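You operate a simulated robot arm through the tools that you are given. There is no shell and no other tool. Be economical: measure what you need, move in short steps, check, and stop when the job is done.

Carry out the task below with a simulated robot arm. There is one attempt and no reset: what you move stays moved.

Task
Glue the sample's piece onto mat 57's card and roll it flat.
Fine: it goes in the frame; use the open stick and the roller between the boxes; put both back. Set down upright: glue stick, roller.
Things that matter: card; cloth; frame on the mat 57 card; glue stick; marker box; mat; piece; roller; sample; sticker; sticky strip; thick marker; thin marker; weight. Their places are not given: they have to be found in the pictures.

Only the result counts: the job must be done as asked and must still hold three seconds after the hand-in. Knocking over, shifting, dropping, spilling or breaking anything else fails it.

Robot
A 7-joint arm with a two-finger parallel gripper, fixed in place. Base frame: the origin is at the foot of the arm, x ahead of it, y to its left, z up; the work surface is at about z = 0.76. Units: m, rad, N and s.
With the tool pointing down near the work surface it reaches from about 0.46 to 0.92 m from the base axis. Its first joint turns from -2.007 to 2.007 rad. Payload 3.91 kg.
The TCP is the grasp point between the finger pads, 0.03 m short of the fingertips. In the tool frame z runs along the fingers and y along their closing line. The gripper opens to 0.11 m. The fingers are 0.02 m wide and 0.01 m thick; the gripper's body (0.048 by 0.112 m) begins 0.055 m behind the TCP.
Orientation is that of the tool frame in the base frame, as a unit quaternion [x, y, z, w]. With the fingers straight down and closing along the base's y, the tool's x points along the base's -x, its y along +y and its z along -z.

Tools
- The arm moves only by the tool drive_tool. Its argument "series" is one flat list of numbers, 6 for each row, row after row: the shift along the tool's x, y, z in units of 500 mm (1.0 is 500 mm), then the turn, a rotation vector about the tool's x, y, z in units of 90 degrees (1.0 is 90 degrees). In form: [dx, dy, dz, ax, ay, az, dx, dy, dz, ax, ay, az, ...]. A call has 1 to 20 rows; each row is the pose to reach, as a shift and turn from the pose commanded when the call began, along the tool's axes at that moment. "grip" is the closure in counts, from 0 (fully open) to 255 (shut), set as the call begins (left out, the last holds). A call with a number of a shift or a turn outside -1 to 1 is refused whole. Each row takes 0.2 s and may step no farther than 0.05 m and 0.15 rad from the row before; otherwise, or with a gripper value out of range, the whole call is refused. A pose out of reach is approached as far as the arm can. The call stops where the force on the tool passes 80 N (or 10 N more than at its start, if that is more) or the arm is blocked; 0.2 s more then pass. Each finger travels about 0.153 m/s and halts on what it meets, pressing with about 43 N; the grip force reading is that of the motor and also rises with nothing between the fingers. The clock runs only during rows and for 0.2 s after the last one: add rows that repeat a pose to give the fingers time. It gives the time, the measured TCP pose, the force on the tool (base axes), the opening and the grip force at its end, in the units of the frame above (readings bear some noise), with the torque about the TCP (base axes, N m) and any sound that the robot's microphone picked up.
- Cameras (640 x 400 px; columns grow to the right, rows downward): "scene" is fixed at [0.4007, 0.6508, 1.5063]; the picture's right is [-0.91, -0.42, 0.00], its down [-0.34, 0.74, -0.58] and it looks along [0.25, -0.53, -0.81] (base axes); focal length 268 px, centre (320, 200). "wrist" rides on the gripper at [0.072, 0.017, -0.103] in the tool frame; the picture's right is [-0.23, 0.97, 0.00], its down [-0.76, -0.18, -0.62] and it looks along [-0.61, -0.14, 0.78] (tool axes); focal length 222 px, centre (320, 200).
- snapshot(camera): a new picture of that camera. The clock stands still meanwhile.
- move_column(by): slides the trunk up (or, below 0, down) by that many m; the arm rides with it, the base frame stays. It gives what a move gives, with no picture.
- measure_at(camera, pixels): for up to 12 pixels [column, row] of the newest picture of that camera ("zoom" is the newest enlarged one), the place [x, y, z] in the base frame of the surface seen there, good to about 0.002 m. The clock stands still meanwhile.
- enlarge(camera, box): a new picture of the part [left, top, right, bottom] of that camera's present view, enlarged. The clock stands still meanwhile.
- finish_job(): hands the job in; it is judged then, once.

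Work in short steps. Measure before you move; look again where a grasp or a placing could have gone wrong, and mend it. You have 80 turns and 38 pictures in all, those below and enlarged ones among them. Open the gripper and draw the arm clear of the work before you hand the job in, unless the task says otherwise; then end with one line.

The tools are called after "Call:" by a JSON object that holds its "api" and its "payload". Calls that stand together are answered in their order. drive_tool: Moves the arm, as the interface text tells. Its arguments: {"type":"object","properties":{"series":{"type":"array"},"grip":{"type":"number"}},"required":["series"]} The other tools are called the same way: move_column (by) slides the trunk up or down; snapshot (camera) takes a picture; measure_at (camera, pixels) gives the place of the surface under pixels of a picture; enlarge (camera, box) takes an enlarged picture of a part of a camera's view; finish_job () hands the job in.

At the start:

```text
t: 0.0
ee_pos: [0.6514, -0.1401, 1.0438]
tcp_rot: [-0.001, 1.0, 0.0, 0.0]
ft_force: [0.4, 0.2, -0.1]
moment: [-0.04, -0.01, -0.02]
grip_width: 0.1101
grasp_force: 0.2
trunk travel left (down, up): [-0.725, 0.265]
```

scene: 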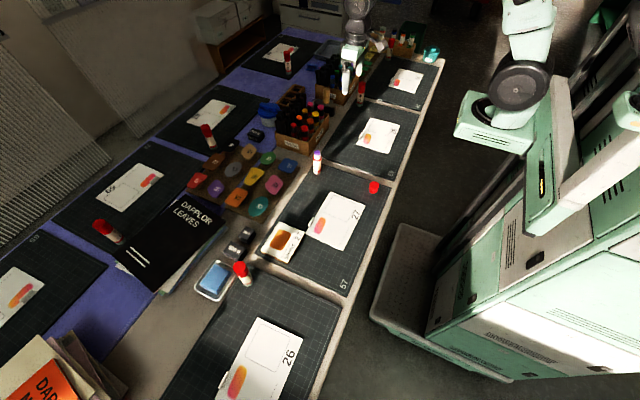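
wrist: 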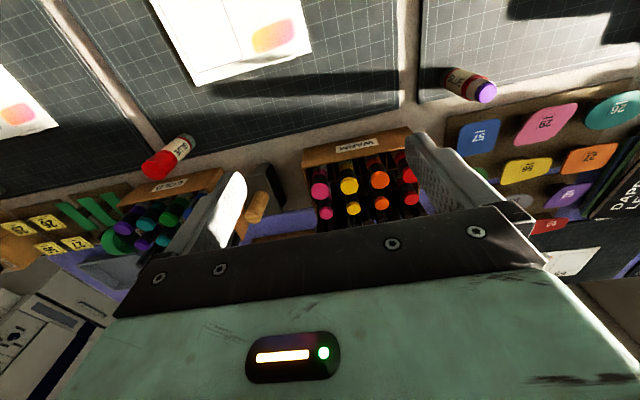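

The scene shows mat 57 near (320,230) with a card, a tray/sample near (283,241), an open stick near (317,160), and a red cap near (374,187). I enlarge the key areas.

Call:
{"api": "enlarge", "payload": {"camera": "scene", "box": [220, 140, 400, 300]}}

Call:
{"api": "enlarge", "payload": {"camera": "scene", "box": [180, 30, 450, 200]}}

```text
2.50 times, centred on (310, 220) of scene
```

zoom: 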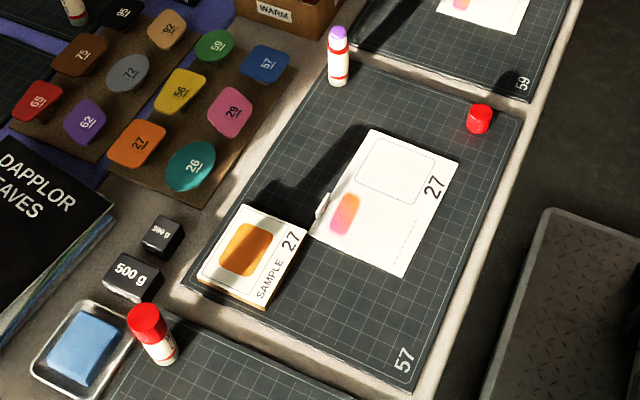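

```text
2.35 times, centred on (315, 115) of scene
```

zoom: 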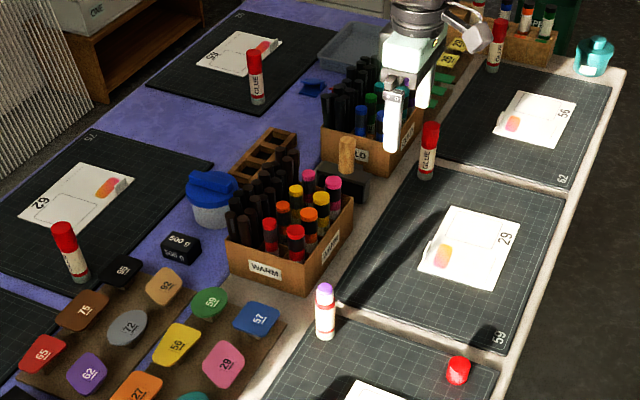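

Sample is number 27 with an orange shape; the orange piece 27 is at about (237,197). I measure the piece, stick, frame corners and roller.

Call:
{"api": "measure_at", "payload": {"camera": "scene", "pixels": [[236.8, 199], [231.2, 189], [247, 194.5], [241, 205], [226, 203], [317.2, 153.5], [318, 171], [330.8, 194.8], [356.8, 203.2], [348, 222], [324.8, 214], [326.5, 89.5]]}}

Call:
{"api": "measure_at", "payload": {"camera": "scene", "pixels": [[325.6, 106.5], [332, 111], [374, 185], [220, 210], [240, 210], [275, 232], [319, 204], [302, 125], [300, 150], [345, 95]]}}

```text
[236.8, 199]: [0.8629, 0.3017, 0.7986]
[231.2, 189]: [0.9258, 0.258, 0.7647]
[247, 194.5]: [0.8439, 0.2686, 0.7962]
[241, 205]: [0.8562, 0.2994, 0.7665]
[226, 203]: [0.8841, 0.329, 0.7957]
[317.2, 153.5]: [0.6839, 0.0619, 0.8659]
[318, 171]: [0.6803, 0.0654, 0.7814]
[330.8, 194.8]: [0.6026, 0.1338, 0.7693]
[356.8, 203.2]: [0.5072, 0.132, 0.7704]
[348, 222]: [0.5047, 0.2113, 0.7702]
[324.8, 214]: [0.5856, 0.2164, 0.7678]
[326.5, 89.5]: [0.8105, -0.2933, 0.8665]
```

```text
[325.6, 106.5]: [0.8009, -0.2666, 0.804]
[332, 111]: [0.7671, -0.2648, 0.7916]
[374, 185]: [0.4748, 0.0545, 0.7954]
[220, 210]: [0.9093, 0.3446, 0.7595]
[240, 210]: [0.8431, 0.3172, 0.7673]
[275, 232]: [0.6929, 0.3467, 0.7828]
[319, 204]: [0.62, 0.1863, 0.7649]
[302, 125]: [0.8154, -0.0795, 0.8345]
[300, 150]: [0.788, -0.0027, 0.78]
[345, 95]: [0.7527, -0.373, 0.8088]
```

Piece tops are ~30 mm above the board, near (0.863,0.300). I move the arm above it for a close wrist view.

Call:
{"api": "drive_tool", "payload": {"series": [-0.009, 0.087, 0.012, 0, 0, 0, -0.017, 0.174, 0.023, 0, 0, 0, -0.026, 0.261, 0.035, 0, 0, 0, -0.034, 0.348, 0.047, 0, 0, 0, -0.043, 0.435, 0.058, 0, 0, 0, -0.051, 0.522, 0.07, 0, 0, 0, -0.06, 0.609, 0.081, 0, 0, 0, -0.068, 0.696, 0.093, 0, 0, 0, -0.077, 0.783, 0.105, 0, 0, 0, -0.085, 0.87, 0.116, 0, 0, 0, -0.094, 0.956, 0.128, 0, 0, 0, -0.094, 0.956, 0.128, 0, 0, 0], "grip": 0}}

Call:
{"api": "snapshot", "payload": {"camera": "wrist"}}

```text
t: 2.6
ee_pos: [0.6998, 0.3395, 0.9803]
tcp_rot: [0.001, 1.0, -0.001, 0.0]
ft_force: [-0.3, -0.5, 0.0]
moment: [0.03, -0.03, 0.0]
grip_width: 0.1097
grasp_force: 0.0
trunk travel left (down, up): [-0.725, 0.265]
```

```text
33 pictures are left
```

wrist: 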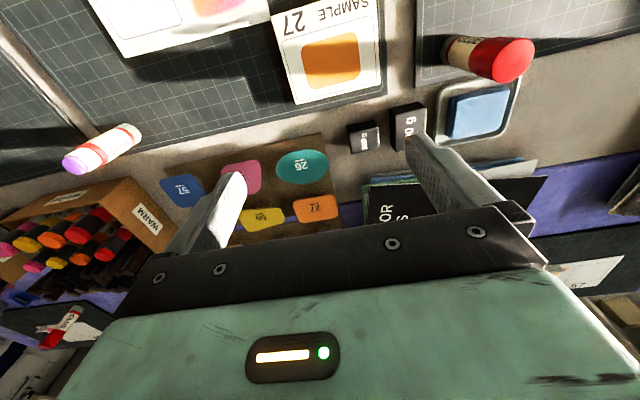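

Piece 27 is at (318,208). Enlarge for shape and thickness.

Call:
{"api": "enlarge", "payload": {"camera": "wrist", "box": [240, 140, 360, 230]}}

Call:
{"api": "measure_at", "payload": {"camera": "wrist", "pixels": [[316, 202], [296, 197], [337, 196], [338, 220], [300, 222], [318, 228], [300, 185], [345, 208], [325, 60], [160, 140]]}}

```text
4.44 times, centred on (300, 185) of wrist
```

zoom: 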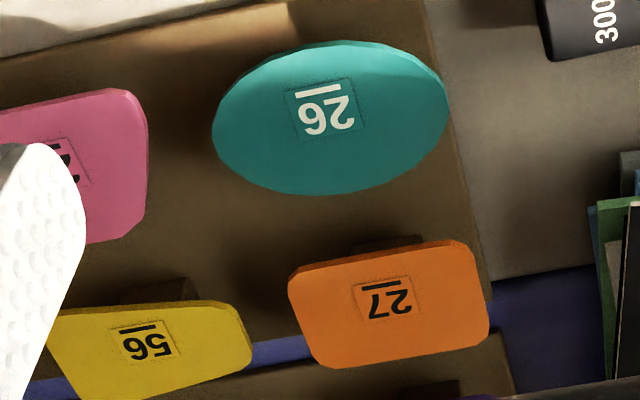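

```text
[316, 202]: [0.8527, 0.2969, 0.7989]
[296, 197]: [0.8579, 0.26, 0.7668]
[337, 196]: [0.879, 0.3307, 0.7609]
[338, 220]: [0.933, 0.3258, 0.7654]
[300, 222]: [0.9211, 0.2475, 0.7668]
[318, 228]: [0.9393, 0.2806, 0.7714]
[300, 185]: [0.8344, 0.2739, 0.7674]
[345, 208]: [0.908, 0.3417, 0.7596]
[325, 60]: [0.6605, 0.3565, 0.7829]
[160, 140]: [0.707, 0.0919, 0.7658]
```

The pieces are thin plates on pedestals. I measure piece 27's outline and edges in the zoom.

Call:
{"api": "measure_at", "payload": {"camera": "zoom", "pixels": [[300, 280], [460, 250], [484, 280], [484, 335], [465, 350], [330, 362], [312, 335], [385, 305], [385, 360], [385, 260], [390, 242], [400, 253]]}}

```text
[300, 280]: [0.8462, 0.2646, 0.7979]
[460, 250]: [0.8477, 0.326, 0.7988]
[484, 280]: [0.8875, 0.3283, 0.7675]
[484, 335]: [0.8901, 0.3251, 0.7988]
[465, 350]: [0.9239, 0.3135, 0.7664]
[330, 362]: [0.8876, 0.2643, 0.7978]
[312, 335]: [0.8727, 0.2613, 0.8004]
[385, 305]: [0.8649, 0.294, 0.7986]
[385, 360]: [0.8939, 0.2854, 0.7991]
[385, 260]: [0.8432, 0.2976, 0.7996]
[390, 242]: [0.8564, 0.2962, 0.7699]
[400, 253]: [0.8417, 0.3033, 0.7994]
```

Piece spans roughly x 0.838–0.897, y 0.258–0.332, top z 0.799. Next I view the frame on the mat-57 card up close.

Call:
{"api": "drive_tool", "payload": {"series": [0.07, -0.04, 0.023, 0, 0, 0, 0.14, -0.08, 0.046, 0, 0, 0, 0.21, -0.12, 0.069, 0, 0, 0, 0.28, -0.16, 0.09, 0, 0, 0, 0.35, -0.2, 0.11, 0, 0, 0, 0.42, -0.24, 0.135, 0, 0, 0, 0.49, -0.28, 0.16, 0, 0, 0, 0.49, -0.28, 0.16, 0, 0, 0]}}

Call:
{"api": "snapshot", "payload": {"camera": "wrist"}}

```text
t: 4.4
ee_pos: [0.4546, 0.1987, 0.8975]
tcp_rot: [0.001, 1.0, -0.001, 0.0]
ft_force: [0.1, 0.2, 0.5]
moment: [0.0, 0.03, -0.02]
grip_width: 0.1099
grasp_force: 0.1
trunk travel left (down, up): [-0.725, 0.265]
```

```text
31 pictures are left
```

wrist: 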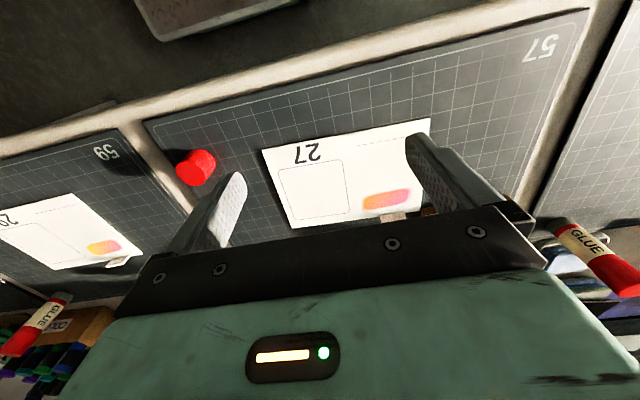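

The frame is at (315,190). Enlarging it.

Call:
{"api": "enlarge", "payload": {"camera": "wrist", "box": [250, 125, 430, 235]}}

Call:
{"api": "measure_at", "payload": {"camera": "wrist", "pixels": [[278, 170], [341, 160], [351, 212], [290, 221], [264, 150], [289, 227], [428, 119], [368, 219], [390, 198], [400, 214], [196, 165]]}}

```text
3.56 times, centred on (340, 180) of wrist
```

zoom: 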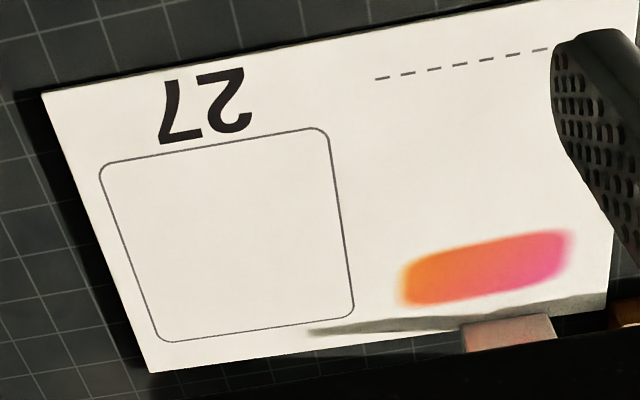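

```text
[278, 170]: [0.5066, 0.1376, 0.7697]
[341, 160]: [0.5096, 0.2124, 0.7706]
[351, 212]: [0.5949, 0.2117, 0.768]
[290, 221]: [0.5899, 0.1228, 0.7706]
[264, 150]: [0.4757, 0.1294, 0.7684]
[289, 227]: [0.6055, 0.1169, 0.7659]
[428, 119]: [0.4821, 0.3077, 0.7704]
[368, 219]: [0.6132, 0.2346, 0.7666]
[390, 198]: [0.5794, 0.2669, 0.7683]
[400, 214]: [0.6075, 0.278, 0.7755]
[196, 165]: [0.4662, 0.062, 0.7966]
```

The frame is a rounded quadrilateral; I measure its edges in the zoom, plus the tab/strip at the card's far edge.

Call:
{"api": "measure_at", "payload": {"camera": "zoom", "pixels": [[215, 145], [255, 330], [127, 250], [342, 225], [101, 172], [110, 162], [325, 132], [353, 310], [160, 340], [510, 335], [45, 95], [150, 370]]}}

Call:
{"api": "enlarge", "payload": {"camera": "scene", "box": [245, 180, 345, 270]}}

```text
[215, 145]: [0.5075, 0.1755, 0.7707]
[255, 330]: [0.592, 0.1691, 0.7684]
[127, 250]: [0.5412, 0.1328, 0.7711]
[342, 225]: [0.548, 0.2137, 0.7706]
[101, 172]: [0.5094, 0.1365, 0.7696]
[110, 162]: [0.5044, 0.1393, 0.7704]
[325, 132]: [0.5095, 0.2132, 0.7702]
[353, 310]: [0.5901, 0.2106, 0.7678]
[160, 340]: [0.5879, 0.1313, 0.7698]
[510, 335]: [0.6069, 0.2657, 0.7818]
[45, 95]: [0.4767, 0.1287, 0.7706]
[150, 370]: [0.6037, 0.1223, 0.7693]
```

```text
4.44 times, centred on (295, 225) of scene
```

zoom: 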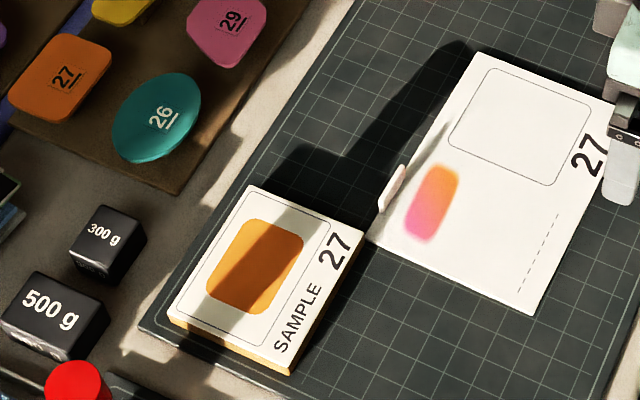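

Frame centre ≈ (0.550,0.173), about 83×80 mm; piece's long axis is along y in both sample and stand, so no turning is needed. Now I look at the roller between the marker boxes around (0.80,-0.28).

Call:
{"api": "drive_tool", "payload": {"series": [-0.03, -0.08, -0.03, 0, 0, 0, -0.06, -0.16, -0.06, 0, 0, 0, -0.09, -0.24, -0.1, 0, 0, 0, -0.12, -0.32, -0.14, 0, 0, 0, -0.15, -0.4, -0.16, 0, 0, 0, -0.18, -0.48, -0.16, 0, 0, 0, -0.21, -0.56, -0.16, 0, 0, 0, -0.24, -0.64, -0.16, 0, 0, 0, -0.27, -0.72, -0.16, 0, 0, 0, -0.3, -0.8, -0.16, 0, 0, 0, -0.33, -0.86, -0.16, 0, 0, 0, -0.33, -0.86, -0.16, 0, 0, 0]}}

Call:
{"api": "enlarge", "payload": {"camera": "wrist", "box": [200, 120, 440, 270]}}

```text
t: 7.0
ee_pos: [0.62, -0.2299, 0.9765]
tcp_rot: [0.0, 1.0, -0.001, 0.0]
ft_force: [-0.1, 0.1, 0.5]
moment: [-0.01, 0.03, -0.02]
grip_width: 0.1102
grasp_force: 0.0
trunk travel left (down, up): [-0.725, 0.265]
```

```text
2.67 times, centred on (320, 195) of wrist
```

zoom: 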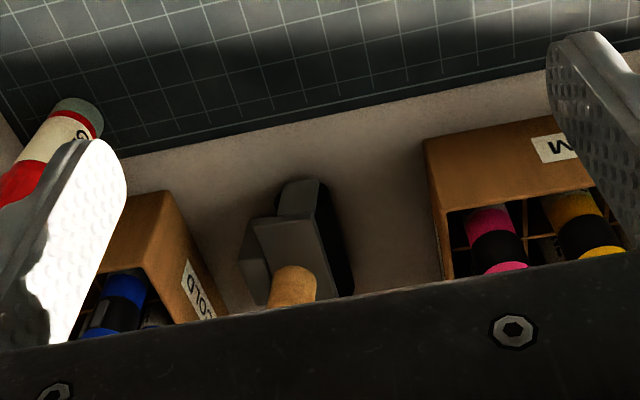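

The roller stands at about (295,250) of the zoom with a wooden handle up. I measure it and its neighbours.

Call:
{"api": "measure_at", "payload": {"camera": "zoom", "pixels": [[293, 275], [293, 295], [300, 185], [318, 200], [285, 225], [255, 265], [335, 260], [340, 285], [130, 195], [200, 300], [430, 150], [440, 260]]}}

Call:
{"api": "enlarge", "payload": {"camera": "scene", "box": [280, 60, 400, 135]}}

```text
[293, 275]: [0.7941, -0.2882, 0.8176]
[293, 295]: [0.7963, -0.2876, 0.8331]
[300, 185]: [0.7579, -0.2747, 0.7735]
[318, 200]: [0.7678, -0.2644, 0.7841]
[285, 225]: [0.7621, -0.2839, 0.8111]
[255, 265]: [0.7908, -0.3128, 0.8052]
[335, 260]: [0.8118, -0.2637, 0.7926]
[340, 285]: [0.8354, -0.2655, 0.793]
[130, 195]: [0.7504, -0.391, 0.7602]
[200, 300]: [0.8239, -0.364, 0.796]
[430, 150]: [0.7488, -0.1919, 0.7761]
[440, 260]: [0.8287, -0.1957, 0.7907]
```

```text
5.33 times, centred on (340, 98) of scene
```

zoom: 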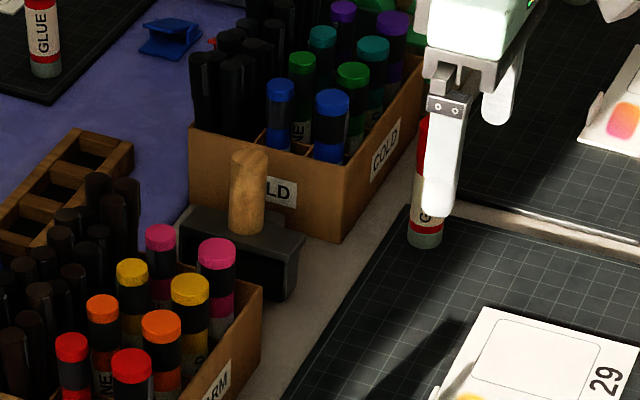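

Roller: bar about 80×50 mm along x, handle at (0.796,-0.288) z 0.81–0.867. For gluing I need to grip the open stick nearly horizontally and roll the wrist 180° to turn its tip down; I raise the arm and start turning the wrist.

Call:
{"api": "drive_tool", "payload": {"series": [0.024, 0.036, -0.024, 0, 0, 0.09, 0.048, 0.072, -0.048, 0, 0, 0.18, 0.072, 0.108, -0.072, 0, 0, 0.27, 0.096, 0.144, -0.096, 0, 0, 0.36, 0.12, 0.18, -0.12, 0, 0, 0.45, 0.144, 0.216, -0.144, 0, 0, 0.54, 0.168, 0.252, -0.168, 0, 0, 0.192, 0.192, 0.288, -0.192, 0, 0, 0.28]}}

```text
refused: row 7 steps farther than a row can; nothing moved
```

The last row was mistyped; I resend it corrected.

Call:
{"api": "drive_tool", "payload": {"series": [0.024, 0.036, -0.024, 0, 0, 0.09, 0.048, 0.072, -0.048, 0, 0, 0.18, 0.072, 0.108, -0.072, 0, 0, 0.27, 0.096, 0.144, -0.096, 0, 0, 0.36, 0.12, 0.18, -0.12, 0, 0, 0.45, 0.144, 0.216, -0.144, 0, 0, 0.54, 0.168, 0.252, -0.168, 0, 0, 0.63, 0.192, 0.288, -0.192, 0, 0, 0.72, 0.216, 0.324, -0.216, 0, 0, 0.81, 0.24, 0.36, -0.24, 0, 0, 0.9]}}

Call:
{"api": "drive_tool", "payload": {"series": [0, 0, 0, 0, 0, 0.09, 0, 0, 0, 0, 0, 0.18, 0, 0, 0, 0, 0, 0.27, 0, 0, 0, 0, 0, 0.36, 0, 0, 0, 0, 0, 0.45, 0, 0, 0, 0, 0, 0.54, 0, 0, 0, 0, 0, 0.63, 0, 0, 0, 0, 0, 0.72, 0, 0, 0, 0, 0, 0.767]}}

```text
t: 9.2
ee_pos: [0.4965, -0.0521, 1.1003]
tcp_rot: [0.65, 0.76, -0.001, 0.0]
ft_force: [0.2, 0.2, 0.3]
moment: [0.01, 0.01, 0.02]
grip_width: 0.1102
grasp_force: 0.1
trunk travel left (down, up): [-0.725, 0.265]
```

```text
t: 11.2
ee_pos: [0.4987, -0.0526, 1.1003]
tcp_rot: [0.966, 0.258, 0.0, 0.001]
ft_force: [0.3, 0.2, 0.1]
moment: [0.02, -0.01, -0.02]
grip_width: 0.11
grasp_force: 0.1
trunk travel left (down, up): [-0.725, 0.265]
```

Roll of 150° achieved: tool x now points at azimuth 30°. Now I pitch the fingers forward by 75°.

Call:
{"api": "drive_tool", "payload": {"series": [0, 0, 0, 0, 0.09, 0, 0, 0, 0, 0, 0.18, 0, 0, 0, 0, 0, 0.27, 0, 0, 0, 0, 0, 0.36, 0, 0, 0, 0, 0, 0.45, 0, 0, 0, 0, 0, 0.54, 0, 0, 0, 0, 0, 0.63, 0, 0, 0, 0, 0, 0.72, 0, 0, 0, 0, 0, 0.8, 0, 0, 0, 0, 0, 0.833, 0, 0, 0, 0, 0, 0.833, 0]}}

Call:
{"api": "snapshot", "payload": {"camera": "scene"}}

```text
t: 13.6
ee_pos: [0.655, -0.1229, 1.1186]
tcp_rot: [0.767, 0.205, 0.588, -0.156]
ft_force: [-0.3, 1.0, -0.6]
moment: [-0.01, 0.01, 0.01]
grip_width: 0.1101
grasp_force: 0.0
out of reach, approached as far as the arm can: row 2, 3, 4, 5, 6, 7, 8, 9, 10, 11
trunk travel left (down, up): [-0.725, 0.265]
```

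```text
26 pictures are left
```

scene: 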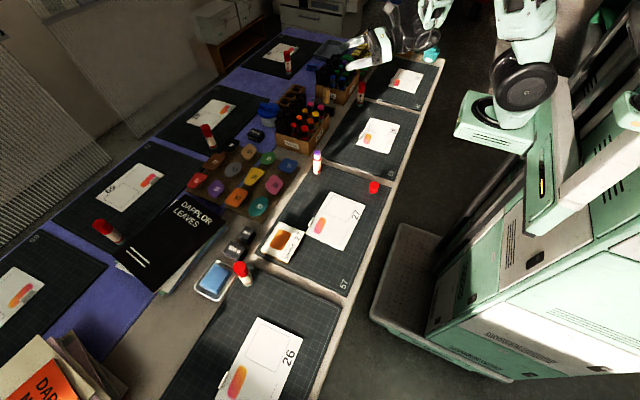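

The arm had to slide outward to (0.655,-0.123,1.119) but the near-horizontal orientation (15° down, azimuth 30°) is reached. I make a small test shift to see from which pose shifts are counted.

Call:
{"api": "drive_tool", "payload": {"series": [-0.0043, -0.06, 0.06, 0, 0, 0, -0.0086, -0.119, 0.121, 0, 0, 0, -0.0086, -0.119, 0.121, 0, 0, 0]}}

```text
t: 14.4
ee_pos: [0.6731, -0.0425, 1.0998]
tcp_rot: [0.767, 0.205, 0.587, -0.157]
ft_force: [0.1, -0.7, 0.1]
moment: [-0.02, 0.01, 0.0]
grip_width: 0.1101
grasp_force: 0.1
out of reach, approached as far as the arm can: row 1
trunk travel left (down, up): [-0.725, 0.265]
```

Shifts count from the reached pose. I move above the stick at (0.685,0.057,0.95).

Call:
{"api": "drive_tool", "payload": {"series": [-0.0646, -0.04, 0.0484, 0, 0, 0, -0.129, -0.081, 0.0968, 0, 0, 0, -0.194, -0.121, 0.145, 0, 0, 0, -0.2584, -0.1614, 0.1936, 0, 0, 0, -0.2584, -0.1614, 0.1936, 0, 0, 0]}}

Call:
{"api": "snapshot", "payload": {"camera": "wrist"}}

```text
t: 15.6
ee_pos: [0.6851, 0.0608, 0.9496]
tcp_rot: [0.767, 0.205, 0.588, -0.156]
ft_force: [-0.4, 0.0, -0.2]
moment: [-0.01, 0.0, 0.01]
grip_width: 0.11
grasp_force: 0.0
trunk travel left (down, up): [-0.725, 0.265]
```

```text
25 pictures are left
```

wrist: 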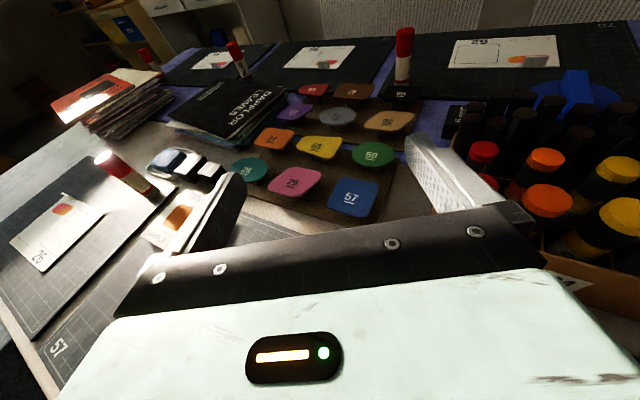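

The wrist camera can't see the stick here. I zoom the scene on stick and warm-box corner to get accurate places.

Call:
{"api": "enlarge", "payload": {"camera": "scene", "box": [270, 125, 350, 185]}}

```text
6.67 times, centred on (310, 155) of scene
```

zoom: 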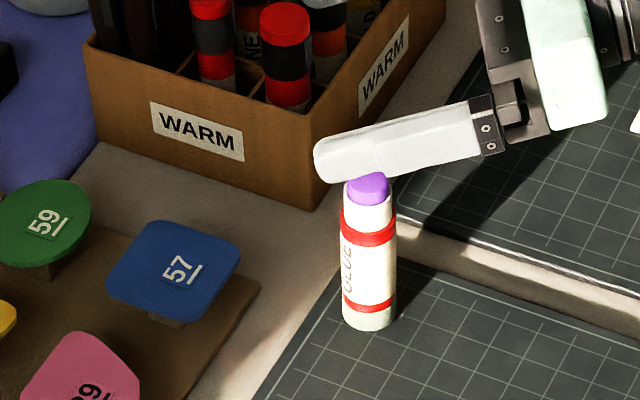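

Call:
{"api": "measure_at", "payload": {"camera": "zoom", "pixels": [[367, 195], [368, 215], [346, 275], [368, 275], [392, 275], [346, 235], [393, 235], [368, 325], [316, 208], [318, 130], [90, 145], [440, 20]]}}

```text
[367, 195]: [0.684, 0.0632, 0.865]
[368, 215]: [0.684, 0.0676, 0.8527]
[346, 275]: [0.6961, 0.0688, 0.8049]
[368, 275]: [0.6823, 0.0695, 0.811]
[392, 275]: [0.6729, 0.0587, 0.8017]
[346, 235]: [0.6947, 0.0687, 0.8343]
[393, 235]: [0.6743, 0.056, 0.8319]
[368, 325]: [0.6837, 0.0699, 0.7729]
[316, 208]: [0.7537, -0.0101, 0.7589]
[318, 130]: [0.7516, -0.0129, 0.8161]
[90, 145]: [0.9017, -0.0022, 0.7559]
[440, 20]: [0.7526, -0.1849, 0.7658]
```

Stick axis is at (0.6875,0.057), radius ~13 mm, top 0.867; box corner (0.753,-0.011) is clear. I narrow the gripper to ~60 mm and descend around the stick to z 0.795.

Call:
{"api": "drive_tool", "payload": {"series": [0, 0.0084, 0, 0, 0, 0, 0, 0.0084, 0, 0, 0, 0, -0.06, 0.0084, 0.0162, 0, 0, 0, -0.12, 0.0084, 0.0324, 0, 0, 0, -0.18, 0.0084, 0.0486, 0, 0, 0, -0.24, 0.0084, 0.0648, 0, 0, 0, -0.27, 0.0084, 0.073, 0, 0, 0, -0.2986, 0.0084, 0.0808, 0, 0, 0, -0.2986, 0.0084, 0.0808, 0, 0, 0], "grip": 116}}

Call:
{"api": "enlarge", "payload": {"camera": "scene", "box": [270, 105, 430, 205]}}

```text
t: 17.6
ee_pos: [0.6848, 0.0569, 0.796]
tcp_rot: [0.767, 0.205, 0.588, -0.156]
ft_force: [-0.5, 0.4, -0.1]
moment: [0.0, -0.06, 0.0]
grip_width: 0.0599
grasp_force: 0.1
trunk travel left (down, up): [-0.725, 0.265]
```

```text
4.00 times, centred on (350, 155) of scene
```

zoom: 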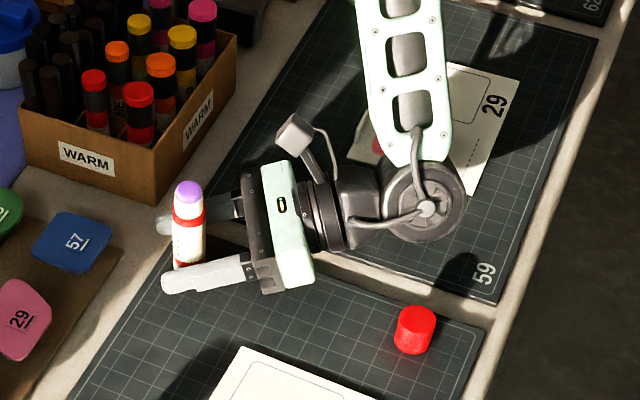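

Everything is clear and the stick is between the fingers. Close the gripper.

Call:
{"api": "drive_tool", "payload": {"series": [0, 0, 0, 0, 0, 0, 0, 0, 0, 0, 0, 0, 0, 0, 0, 0, 0, 0], "grip": 255}}

```text
t: 18.4
ee_pos: [0.6865, 0.0569, 0.7945]
tcp_rot: [0.767, 0.206, 0.588, -0.157]
ft_force: [0.1, 0.1, -0.8]
moment: [-0.01, 0.02, -0.03]
grip_width: 0.0279
grasp_force: 42.7
trunk travel left (down, up): [-0.725, 0.265]
```

Stick held (28 mm). I lift it straight up 0.175 m, then roll the wrist back 180°.

Call:
{"api": "drive_tool", "payload": {"series": [0.03, 0, -0.008, 0, 0, 0, 0.1, 0, -0.027, 0, 0, 0, 0.18, 0, -0.0485, 0, 0, 0, 0.26, 0, -0.07, 0, 0, 0, 0.338, 0, -0.091, 0, 0, 0, 0.338, 0, -0.091, 0, 0, 0]}}

Call:
{"api": "drive_tool", "payload": {"series": [0, 0, 0, 0, 0, -0.09, 0, 0, 0, 0, 0, -0.18, 0, 0, 0, 0, 0, -0.27, 0, 0, 0, 0, 0, -0.36, 0, 0, 0, 0, 0, -0.45, 0, 0, 0, 0, 0, -0.54, 0, 0, 0, 0, 0, -0.63, 0, 0, 0, 0, 0, -0.72, 0, 0, 0, 0, 0, -0.81, 0, 0, 0, 0, 0, -0.9, 0, 0, 0, 0, 0, -0.98, 0, 0, 0, 0, 0, -1.0]}}

Call:
{"api": "drive_tool", "payload": {"series": [0, 0, 0, 0, 0, -0.09, 0, 0, 0, 0, 0, -0.18, 0, 0, 0, 0, 0, -0.27, 0, 0, 0, 0, 0, -0.36, 0, 0, 0, 0, 0, -0.45, 0, 0, 0, 0, 0, -0.54, 0, 0, 0, 0, 0, -0.63, 0, 0, 0, 0, 0, -0.72, 0, 0, 0, 0, 0, -0.81, 0, 0, 0, 0, 0, -0.9, 0, 0, 0, 0, 0, -0.98, 0, 0, 0, 0, 0, -1.0]}}

Call:
{"api": "snapshot", "payload": {"camera": "scene"}}

```text
t: 19.8
ee_pos: [0.6841, 0.0558, 0.9688]
tcp_rot: [0.768, 0.205, 0.587, -0.156]
ft_force: [-0.6, -0.7, -1.5]
moment: [0.02, -0.01, 0.01]
grip_width: 0.028
grasp_force: 43.4
trunk travel left (down, up): [-0.725, 0.265]
```

```text
t: 22.4
ee_pos: [0.6864, 0.0572, 0.9682]
tcp_rot: [0.395, 0.688, 0.527, 0.306]
ft_force: [-0.5, -0.3, -0.4]
moment: [0.04, 0.01, 0.03]
grip_width: 0.0276
grasp_force: 42.7
trunk travel left (down, up): [-0.725, 0.265]
```

```text
t: 25.0
ee_pos: [0.6906, 0.0436, 0.9718]
tcp_rot: [-0.208, 0.766, 0.16, 0.587]
ft_force: [0.2, -0.2, -0.2]
moment: [-0.03, 0.02, -0.02]
grip_width: 0.0278
grasp_force: 42.5
out of reach, approached as far as the arm can: row 10, 11, 12
trunk travel left (down, up): [-0.725, 0.265]
```

```text
22 pictures are left
```

scene: 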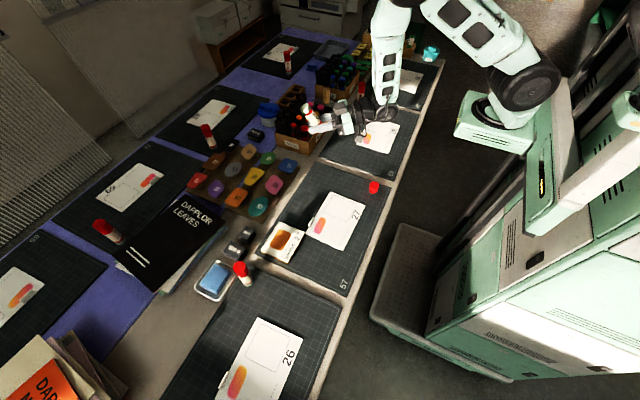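

The stick is now inverted, tip leaning ~30° from straight down. Pointing radially would bring the wrist too close to the base, so I swing the tool's heading to ~80° while moving over the card.

Call:
{"api": "drive_tool", "payload": {"series": [0.007, 0.052, -0.004, -0.0767, 0, -0.0206, 0.014, 0.104, -0.008, -0.1533, 0, -0.0413, 0.021, 0.156, -0.013, -0.23, 0, -0.0619, 0.028, 0.208, -0.017, -0.3067, 0, -0.0825, 0.035, 0.26, -0.021, -0.3834, 0, -0.1031, 0.042, 0.312, -0.025, -0.46, 0, -0.1238, 0.05, 0.363, -0.03, -0.5367, 0, -0.1444, 0.05, 0.363, -0.03, -0.5367, 0, -0.1444]}}

```text
t: 26.8
ee_pos: [0.5823, 0.1914, 0.9512]
tcp_rot: [-0.51, 0.608, 0.391, 0.466]
ft_force: [-0.3, -0.2, -1.2]
moment: [0.01, 0.03, -0.02]
grip_width: 0.0276
grasp_force: 43.2
trunk travel left (down, up): [-0.725, 0.265]
```

Heading 80° reached with no trouble. I pitch 7° more for wrist-camera clearance and go down to a hover above the frame's near-left part, then check.

Call:
{"api": "drive_tool", "payload": {"series": [0.05, 0.03, 0.005, 0, 0.03, 0, 0.1, 0.06, 0.01, 0, 0.06, 0, 0.14, 0.0958, 0.013, 0, 0.0778, 0, 0.174, 0.0958, 0.0158, 0, 0.0778, 0, 0.174, 0.0958, 0.0158, 0, 0.0778, 0]}}

Call:
{"api": "enlarge", "payload": {"camera": "scene", "box": [280, 150, 400, 225]}}

```text
t: 28.0
ee_pos: [0.5307, 0.1853, 0.8644]
tcp_rot: [-0.532, 0.636, 0.358, 0.429]
ft_force: [-0.5, 0.7, -0.3]
moment: [-0.04, 0.0, 0.03]
grip_width: 0.0276
grasp_force: 43.1
trunk travel left (down, up): [-0.725, 0.265]
```

```text
5.33 times, centred on (340, 188) of scene
```

zoom: 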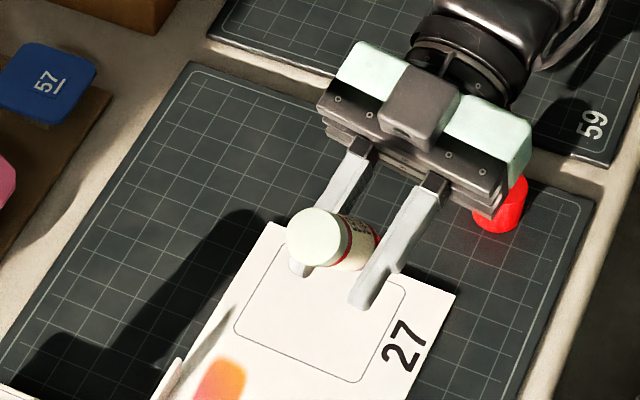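

The wrist camera stalk (underneath) would come close to the red cap at (0.475,0.052), so I turn the heading another 22° to keep clear, staying at hover height.

Call:
{"api": "drive_tool", "payload": {"series": [0.0005, 0.008, -0.001, -0.0755, 0, -0.0306, 0.001, 0.017, -0.003, -0.151, 0, -0.0611, 0.0017, 0.026, -0.0043, -0.2265, 0, -0.0917, 0.0017, 0.026, -0.0043, -0.2265, 0, -0.0917]}}

Call:
{"api": "drive_tool", "payload": {"series": [0.0185, 0, 0.0075, 0, 0, 0, 0.037, 0, 0.015, 0, 0, 0, 0.0408, 0, 0.0165, 0, 0, 0, 0.0408, 0, 0.0165, 0, 0, 0]}}

Call:
{"api": "enlarge", "payload": {"camera": "scene", "box": [300, 165, 396, 225]}}

```text
t: 29.0
ee_pos: [0.5186, 0.1864, 0.866]
tcp_rot: [0.645, -0.522, -0.434, -0.351]
ft_force: [0.3, -0.4, -0.4]
moment: [0.01, 0.03, 0.0]
grip_width: 0.0274
grasp_force: 43.4
trunk travel left (down, up): [-0.725, 0.265]
```

```text
t: 30.0
ee_pos: [0.5183, 0.184, 0.845]
tcp_rot: [0.645, -0.522, -0.434, -0.351]
ft_force: [-0.1, -0.6, -1.1]
moment: [-0.04, 0.01, 0.0]
grip_width: 0.0279
grasp_force: 42.9
trunk travel left (down, up): [-0.725, 0.265]
```

```text
6.67 times, centred on (348, 195) of scene
```

zoom: 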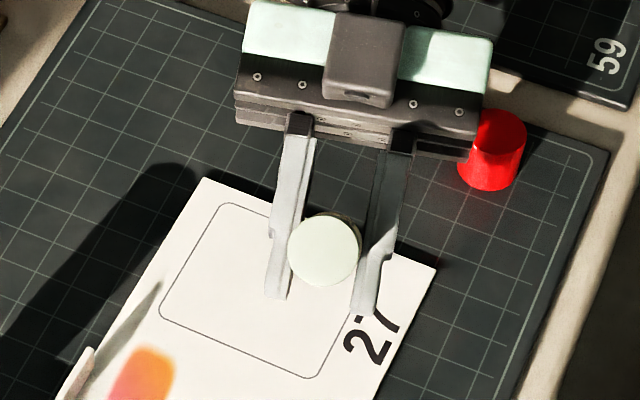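

Clear of the cap. I descend gently to find contact (expected at TCP z≈0.832).

Call:
{"api": "drive_tool", "payload": {"series": [0.009, 0, 0.0038, 0, 0, 0, 0.0185, 0, 0.0075, 0, 0, 0, 0.0185, 0, 0.0075, 0, 0, 0]}}

Call:
{"api": "drive_tool", "payload": {"series": [0.0028, 0, 0.0011, 0, 0, 0, 0.0056, 0, 0.0023, 0, 0, 0, 0.0056, 0, 0.0023, 0, 0, 0]}}

```text
t: 30.8
ee_pos: [0.5178, 0.1858, 0.8338]
tcp_rot: [0.644, -0.522, -0.434, -0.352]
ft_force: [0.0, -0.1, -1.0]
moment: [-0.01, 0.02, 0.02]
grip_width: 0.0278
grasp_force: 43.1
trunk travel left (down, up): [-0.725, 0.265]
```

```text
t: 31.6
ee_pos: [0.5194, 0.1848, 0.8298]
tcp_rot: [0.644, -0.523, -0.434, -0.352]
ft_force: [-0.1, 0.1, -0.5]
moment: [-0.02, 0.01, -0.02]
grip_width: 0.0277
grasp_force: 42.5
trunk travel left (down, up): [-0.725, 0.265]
```

No contact yet; go down 2 mm, then 2 mm more.

Call:
{"api": "drive_tool", "payload": {"series": [0.0037, 0, 0.0015, 0, 0, 0, 0.0037, 0, 0.0015, 0, 0, 0]}}

Call:
{"api": "drive_tool", "payload": {"series": [0.0028, 0, 0.0011, 0, 0, 0, 0.0028, 0, 0.0011, 0, 0, 0]}}

Call:
{"api": "enlarge", "payload": {"camera": "scene", "box": [320, 185, 376, 220]}}

```text
t: 32.2
ee_pos: [0.5187, 0.1846, 0.8285]
tcp_rot: [0.645, -0.522, -0.434, -0.351]
ft_force: [-0.4, 0.2, -0.2]
moment: [-0.03, 0.04, -0.02]
grip_width: 0.0277
grasp_force: 43.6
trunk travel left (down, up): [-0.725, 0.265]
```

```text
t: 32.8
ee_pos: [0.5177, 0.1846, 0.8262]
tcp_rot: [0.645, -0.522, -0.435, -0.351]
ft_force: [0.2, -0.1, -0.1]
moment: [0.0, -0.01, 0.03]
grip_width: 0.0278
grasp_force: 43.4
trunk travel left (down, up): [-0.725, 0.265]
```

```text
11.43 times, centred on (348, 202) of scene
```

zoom: 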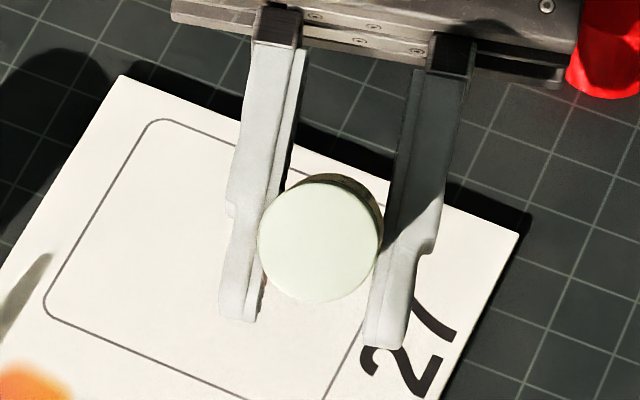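

Still no contact force. I measure the stick's bottom disc to check how it sits in the grip.

Call:
{"api": "measure_at", "payload": {"camera": "zoom", "pixels": [[320, 245], [320, 195], [320, 295], [270, 245], [372, 245], [250, 200], [200, 250]]}}

```text
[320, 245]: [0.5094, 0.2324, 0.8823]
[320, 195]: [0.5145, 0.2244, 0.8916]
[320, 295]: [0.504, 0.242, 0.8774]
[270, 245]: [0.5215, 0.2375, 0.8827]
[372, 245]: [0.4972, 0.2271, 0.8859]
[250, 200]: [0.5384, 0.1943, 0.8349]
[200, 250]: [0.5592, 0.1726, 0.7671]
```

The disc is 74 mm from the TCP, so the stick has slipped in the grip and its tip sticks out too little. I lift away, swing back over the clear spot, and will roll 90° to look at the stick sideways.

Call:
{"api": "drive_tool", "payload": {"series": [-0.0464, 0, -0.0188, 0, 0, 0, -0.0927, 0, -0.0375, 0, 0, 0, -0.097, -0.0294, -0.0766, 0.0824, 0, 0.0334, -0.1013, -0.0588, -0.1157, 0.1647, 0, 0.0667, -0.1055, -0.0883, -0.1549, 0.2471, 0, 0.1001, -0.1098, -0.1177, -0.194, 0.3295, 0, 0.1334, -0.1141, -0.1471, -0.2331, 0.4118, 0, 0.1668, -0.1184, -0.1765, -0.2722, 0.4942, 0, 0.2001, -0.1226, -0.206, -0.3114, 0.5766, 0, 0.2335, -0.1269, -0.2354, -0.3505, 0.6589, 0, 0.2668, -0.1312, -0.2648, -0.3896, 0.7413, 0, 0.3002, -0.1312, -0.2648, -0.3896, 0.7413, 0, 0.3002]}}

Call:
{"api": "drive_tool", "payload": {"series": [0, 0, 0, 0, 0, 0.09, 0, 0, 0, 0, 0, 0.18, 0, 0, 0, 0, 0, 0.27, 0, 0, 0, 0, 0, 0.36, 0, 0, 0, 0, 0, 0.45, 0, 0, 0, 0, 0, 0.54, 0, 0, 0, 0, 0, 0.63, 0, 0, 0, 0, 0, 0.72, 0, 0, 0, 0, 0, 0.81, 0, 0, 0, 0, 0, 0.9, 0, 0, 0, 0, 0, 0.98, 0, 0, 0, 0, 0, 1.0]}}

Call:
{"api": "enlarge", "payload": {"camera": "scene", "box": [260, 70, 372, 140]}}

```text
t: 35.4
ee_pos: [0.6849, 0.0501, 0.963]
tcp_rot: [-0.216, 0.801, 0.146, 0.539]
ft_force: [-0.2, -0.5, 0.3]
moment: [0.0, 0.0, 0.01]
grip_width: 0.0278
grasp_force: 42.8
out of reach, approached as far as the arm can: row 11, 12
trunk travel left (down, up): [-0.725, 0.265]
```

```text
t: 38.0
ee_pos: [0.6848, 0.0503, 0.9639]
tcp_rot: [0.414, 0.719, 0.485, 0.277]
ft_force: [0.3, 0.8, -0.5]
moment: [-0.03, 0.01, -0.01]
grip_width: 0.0279
grasp_force: 43.2
trunk travel left (down, up): [-0.725, 0.265]
```

```text
5.71 times, centred on (316, 105) of scene
```

zoom: 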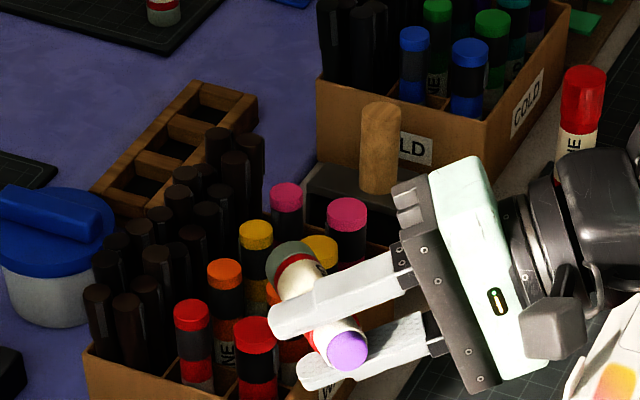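

The stick is visible: tip at (348,350), bottom at (290,255). I measure both ends.

Call:
{"api": "measure_at", "payload": {"camera": "zoom", "pixels": [[348, 352], [342, 325], [290, 258], [280, 250], [300, 295], [330, 360], [315, 290]]}}

```text
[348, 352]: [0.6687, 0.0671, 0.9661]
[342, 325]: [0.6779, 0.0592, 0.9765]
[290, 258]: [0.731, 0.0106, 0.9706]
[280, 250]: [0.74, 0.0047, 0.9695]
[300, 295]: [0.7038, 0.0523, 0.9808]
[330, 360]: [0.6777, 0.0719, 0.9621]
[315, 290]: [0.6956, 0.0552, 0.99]
```

Tip is only ~25 mm beyond the TCP, so the grip slid along the stick at the lift. I roll back upright, restore the pitch, set it down at its place and regrasp lower and slower.

Call:
{"api": "drive_tool", "payload": {"series": [0, 0, 0, 0, 0, 0.09, 0, 0, 0, 0, 0, 0.18, 0, 0, 0, 0, 0, 0.27, 0, 0, 0, 0, 0, 0.36, 0, 0, 0, 0, 0, 0.45, 0, 0, 0, 0, 0, 0.54, 0, 0, 0, 0, 0, 0.63, 0, 0, 0, 0, 0, 0.72, 0, 0, 0, 0, 0, 0.81, 0, 0, 0, 0, 0, 0.9, 0, 0, 0, 0, 0, 0.98, 0, 0, 0, 0, 0, 1.0]}}

Call:
{"api": "drive_tool", "payload": {"series": [0, 0, 0, 0, 0.04, 0, 0, 0, 0, 0, 0.0778, 0, 0, 0, 0, 0, 0.0778, 0]}}

```text
t: 40.6
ee_pos: [0.685, 0.0499, 0.9672]
tcp_rot: [0.801, 0.215, 0.539, -0.146]
ft_force: [-0.4, -1.4, 0.5]
moment: [0.01, 0.01, -0.04]
grip_width: 0.028
grasp_force: 42.4
out of reach, approached as far as the arm can: row 12
trunk travel left (down, up): [-0.725, 0.265]
```

```text
t: 41.4
ee_pos: [0.6859, 0.0482, 0.9674]
tcp_rot: [0.766, 0.205, 0.588, -0.157]
ft_force: [0.8, 0.9, -1.0]
moment: [-0.01, -0.01, -0.02]
grip_width: 0.0278
grasp_force: 43.4
out of reach, approached as far as the arm can: row 1
trunk travel left (down, up): [-0.725, 0.265]
```

Orientation restored. Lower to TCP z≈0.86 above its place and look.

Call:
{"api": "drive_tool", "payload": {"series": [-0.05, -0.0154, 0.016, 0, 0, 0, -0.12, -0.0154, 0.039, 0, 0, 0, -0.18, -0.0154, 0.0578, 0, 0, 0, -0.2042, -0.0154, 0.0652, 0, 0, 0, -0.2042, -0.0154, 0.0652, 0, 0, 0]}}

Call:
{"api": "enlarge", "payload": {"camera": "scene", "box": [280, 125, 360, 185]}}

```text
t: 42.6
ee_pos: [0.6865, 0.0586, 0.8611]
tcp_rot: [0.766, 0.206, 0.588, -0.157]
ft_force: [0.4, -0.5, -0.4]
moment: [-0.02, -0.01, -0.01]
grip_width: 0.0279
grasp_force: 43.1
trunk travel left (down, up): [-0.725, 0.265]
```

```text
6.67 times, centred on (320, 155) of scene
```

zoom: 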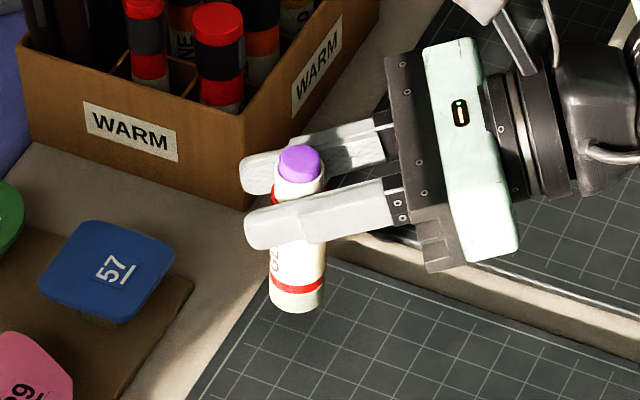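

Call:
{"api": "measure_at", "payload": {"camera": "zoom", "pixels": [[298, 305], [298, 270], [272, 285], [322, 285], [298, 150], [298, 165], [298, 320]]}}

```text
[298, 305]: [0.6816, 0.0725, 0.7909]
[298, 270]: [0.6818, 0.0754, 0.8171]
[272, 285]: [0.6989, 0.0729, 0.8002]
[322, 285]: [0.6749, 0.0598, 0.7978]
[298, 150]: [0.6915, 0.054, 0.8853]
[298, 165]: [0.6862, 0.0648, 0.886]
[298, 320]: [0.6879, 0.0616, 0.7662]
```

Stick bottom is at ~0.787 and upright. Lower 19 mm with a small lateral correction, then feel for contact.

Call:
{"api": "drive_tool", "payload": {"series": [-0.02, 0.0028, 0.0015, 0, 0, 0, -0.0387, 0.0028, 0.0029, 0, 0, 0, -0.0387, 0.0028, 0.0029, 0, 0, 0]}}

Call:
{"api": "drive_tool", "payload": {"series": [-0.0039, 0, 0.001, 0, 0, 0, -0.0039, 0, 0.001, 0, 0, 0]}}

```text
t: 43.4
ee_pos: [0.6844, 0.0544, 0.8419]
tcp_rot: [0.766, 0.206, 0.589, -0.157]
ft_force: [-1.0, -1.6, 5.7]
moment: [-0.11, 0.14, 0.03]
grip_width: 0.0278
grasp_force: 43.0
trunk travel left (down, up): [-0.725, 0.265]
```

```text
t: 44.0
ee_pos: [0.6847, 0.0552, 0.8418]
tcp_rot: [0.765, 0.206, 0.589, -0.158]
ft_force: [-2.2, -2.9, 23.8]
moment: [-0.3, 0.43, 0.0]
grip_width: 0.0278
grasp_force: 42.7
trunk travel left (down, up): [-0.725, 0.265]
```

Contact with 24 N without slip. I back off 2 mm, open to 60 mm and slide down the stick to z≈0.795.

Call:
{"api": "drive_tool", "payload": {"series": [0.004, 0, -0.001, 0, 0, 0, 0.004, 0, -0.001, 0, 0, 0]}}

Call:
{"api": "drive_tool", "payload": {"series": [0, 0, 0, 0, 0, 0, 0, 0, 0, 0, 0, 0, -0.03, 0, 0.0081, 0, 0, 0, -0.06, 0, 0.0161, 0, 0, 0, -0.0927, 0, 0.025, 0, 0, 0, -0.0927, 0, 0.025, 0, 0, 0], "grip": 116}}

Call:
{"api": "enlarge", "payload": {"camera": "scene", "box": [280, 125, 360, 185]}}

```text
t: 44.6
ee_pos: [0.6854, 0.0555, 0.8417]
tcp_rot: [0.766, 0.206, 0.588, -0.158]
ft_force: [4.9, 2.3, 13.2]
moment: [0.1, -0.25, -0.02]
grip_width: 0.0276
grasp_force: 42.0
trunk travel left (down, up): [-0.725, 0.265]
```

```text
t: 46.0
ee_pos: [0.6838, 0.0554, 0.7941]
tcp_rot: [0.765, 0.206, 0.589, -0.158]
ft_force: [-4.3, -2.9, 16.3]
moment: [-0.59, 1.08, 0.09]
grip_width: 0.0599
grasp_force: 0.0
trunk travel left (down, up): [-0.725, 0.265]
```

```text
6.67 times, centred on (320, 155) of scene
```

zoom: 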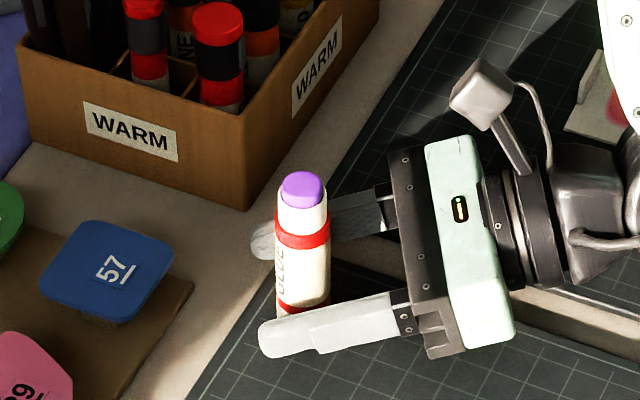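

The stick stands, but a 16 N upward force means the wrist is brushing the mat; I raise 8 mm at once and check.

Call:
{"api": "drive_tool", "payload": {"series": [0.0155, 0, -0.0042, 0, 0, 0, 0.0155, 0, -0.0042, 0, 0, 0]}}

Call:
{"api": "enlarge", "payload": {"camera": "scene", "box": [310, 85, 430, 160]}}

```text
t: 46.6
ee_pos: [0.6856, 0.0548, 0.8021]
tcp_rot: [0.766, 0.206, 0.588, -0.157]
ft_force: [-0.4, 0.7, -0.4]
moment: [0.0, 0.0, -0.01]
grip_width: 0.06
grasp_force: 0.0
trunk travel left (down, up): [-0.725, 0.265]
```

```text
5.33 times, centred on (370, 122) of scene
```

zoom: 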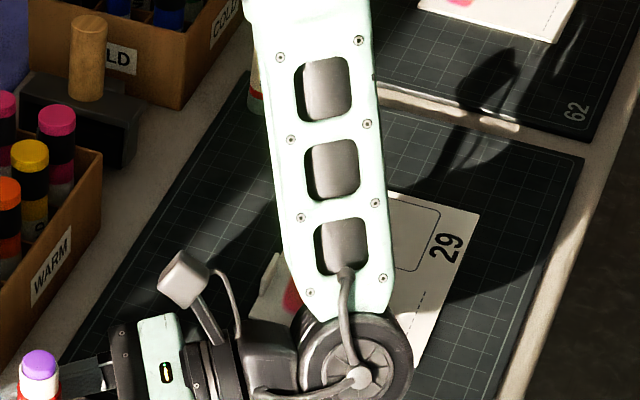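

The contact was the gripper body's underside ~75 mm behind the TCP (mat only); now free. Grip again here.

Call:
{"api": "drive_tool", "payload": {"series": [0, 0, 0, 0, 0, 0, 0, 0, 0, 0, 0, 0, 0, 0, 0, 0, 0, 0, 0, 0, 0, 0, 0, 0], "grip": 255}}

Call:
{"api": "drive_tool", "payload": {"series": [0.01, 0, -0.0027, 0, 0, 0, 0.02, 0, -0.0054, 0, 0, 0, 0.03, 0, -0.0081, 0, 0, 0, 0.04, 0, -0.0108, 0, 0, 0, 0.05, 0, -0.0135, 0, 0, 0, 0.06, 0, -0.0161, 0, 0, 0, 0.08, 0, -0.0215, 0, 0, 0, 0.1, 0, -0.0269, 0, 0, 0, 0.13, 0, -0.035, 0, 0, 0, 0.16, 0, -0.043, 0, 0, 0]}}

Call:
{"api": "enlarge", "payload": {"camera": "scene", "box": [280, 105, 360, 165]}}

```text
t: 47.6
ee_pos: [0.6836, 0.0562, 0.8013]
tcp_rot: [0.767, 0.205, 0.588, -0.157]
ft_force: [-0.4, -1.0, -0.2]
moment: [0.0, 0.01, 0.0]
grip_width: 0.028
grasp_force: 42.9
trunk travel left (down, up): [-0.725, 0.265]
```

```text
t: 49.8
ee_pos: [0.6844, 0.0562, 0.8847]
tcp_rot: [0.767, 0.206, 0.587, -0.157]
ft_force: [0.0, 1.0, -0.8]
moment: [-0.02, 0.0, 0.01]
grip_width: 0.0277
grasp_force: 43.0
trunk travel left (down, up): [-0.725, 0.265]
```

```text
6.67 times, centred on (320, 135) of scene
```

zoom: 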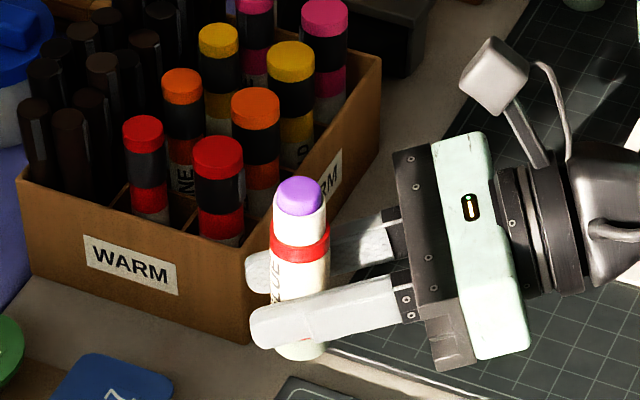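

Held low on the stick now. I check the tip height, then lift and roll.

Call:
{"api": "measure_at", "payload": {"camera": "zoom", "pixels": [[298, 185], [298, 195], [300, 350], [300, 356]]}}

Call:
{"api": "drive_tool", "payload": {"series": [0.05, 0, -0.0135, 0, 0, 0, 0.1, 0, -0.027, 0, 0, 0, 0.17, 0, -0.0458, 0, 0, 0, 0.17, 0, -0.0458, 0, 0, 0]}}

Call:
{"api": "drive_tool", "payload": {"series": [0, 0, 0, 0, 0, -0.09, 0, 0, 0, 0, 0, -0.18, 0, 0, 0, 0, 0, -0.27, 0, 0, 0, 0, 0, -0.36, 0, 0, 0, 0, 0, -0.45, 0, 0, 0, 0, 0, -0.54, 0, 0, 0, 0, 0, -0.63, 0, 0, 0, 0, 0, -0.72, 0, 0, 0, 0, 0, -0.81, 0, 0, 0, 0, 0, -0.9, 0, 0, 0, 0, 0, -0.98, 0, 0, 0, 0, 0, -1.0]}}

Call:
{"api": "drive_tool", "payload": {"series": [0, 0, 0, 0, 0, -0.09, 0, 0, 0, 0, 0, -0.18, 0, 0, 0, 0, 0, -0.27, 0, 0, 0, 0, 0, -0.36, 0, 0, 0, 0, 0, -0.45, 0, 0, 0, 0, 0, -0.54, 0, 0, 0, 0, 0, -0.63, 0, 0, 0, 0, 0, -0.72, 0, 0, 0, 0, 0, -0.81, 0, 0, 0, 0, 0, -0.9, 0, 0, 0, 0, 0, -0.98, 0, 0, 0, 0, 0, -1.0]}}

Call:
{"api": "enlarge", "payload": {"camera": "scene", "box": [270, 85, 382, 155]}}

```text
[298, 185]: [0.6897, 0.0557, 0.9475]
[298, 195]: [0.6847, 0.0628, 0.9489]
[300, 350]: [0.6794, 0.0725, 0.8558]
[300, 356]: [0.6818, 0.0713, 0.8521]
```

```text
t: 50.8
ee_pos: [0.683, 0.0554, 0.973]
tcp_rot: [0.767, 0.205, 0.587, -0.156]
ft_force: [0.4, -0.3, -1.8]
moment: [0.03, -0.01, -0.04]
grip_width: 0.028
grasp_force: 43.1
trunk travel left (down, up): [-0.725, 0.265]
```

```text
t: 53.4
ee_pos: [0.6834, 0.056, 0.972]
tcp_rot: [0.396, 0.688, 0.527, 0.305]
ft_force: [0.4, -0.7, -0.7]
moment: [0.0, 0.03, -0.01]
grip_width: 0.0277
grasp_force: 43.3
trunk travel left (down, up): [-0.725, 0.265]
```

```text
t: 56.0
ee_pos: [0.6876, 0.0448, 0.9747]
tcp_rot: [-0.209, 0.766, 0.16, 0.587]
ft_force: [0.6, 0.1, -0.3]
moment: [-0.06, 0.0, 0.05]
grip_width: 0.0274
grasp_force: 42.9
out of reach, approached as far as the arm can: row 10, 11, 12
trunk travel left (down, up): [-0.725, 0.265]
```

```text
5.71 times, centred on (326, 120) of scene
```

zoom: 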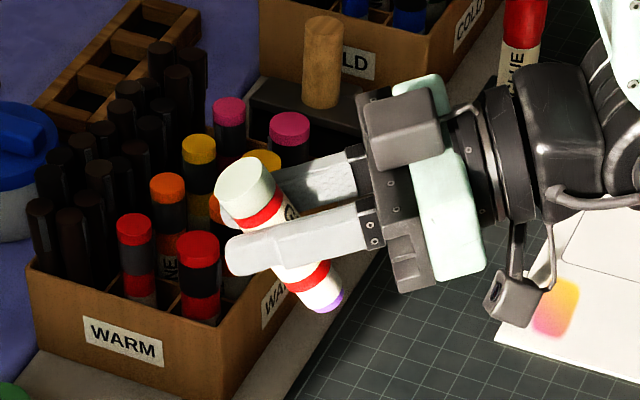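

Measure the disc and tip of the inverted stick for slip.

Call:
{"api": "measure_at", "payload": {"camera": "zoom", "pixels": [[243, 187], [325, 300], [315, 290]]}}

```text
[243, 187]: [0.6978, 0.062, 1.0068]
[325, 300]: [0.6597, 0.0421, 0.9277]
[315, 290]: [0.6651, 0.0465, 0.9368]
```

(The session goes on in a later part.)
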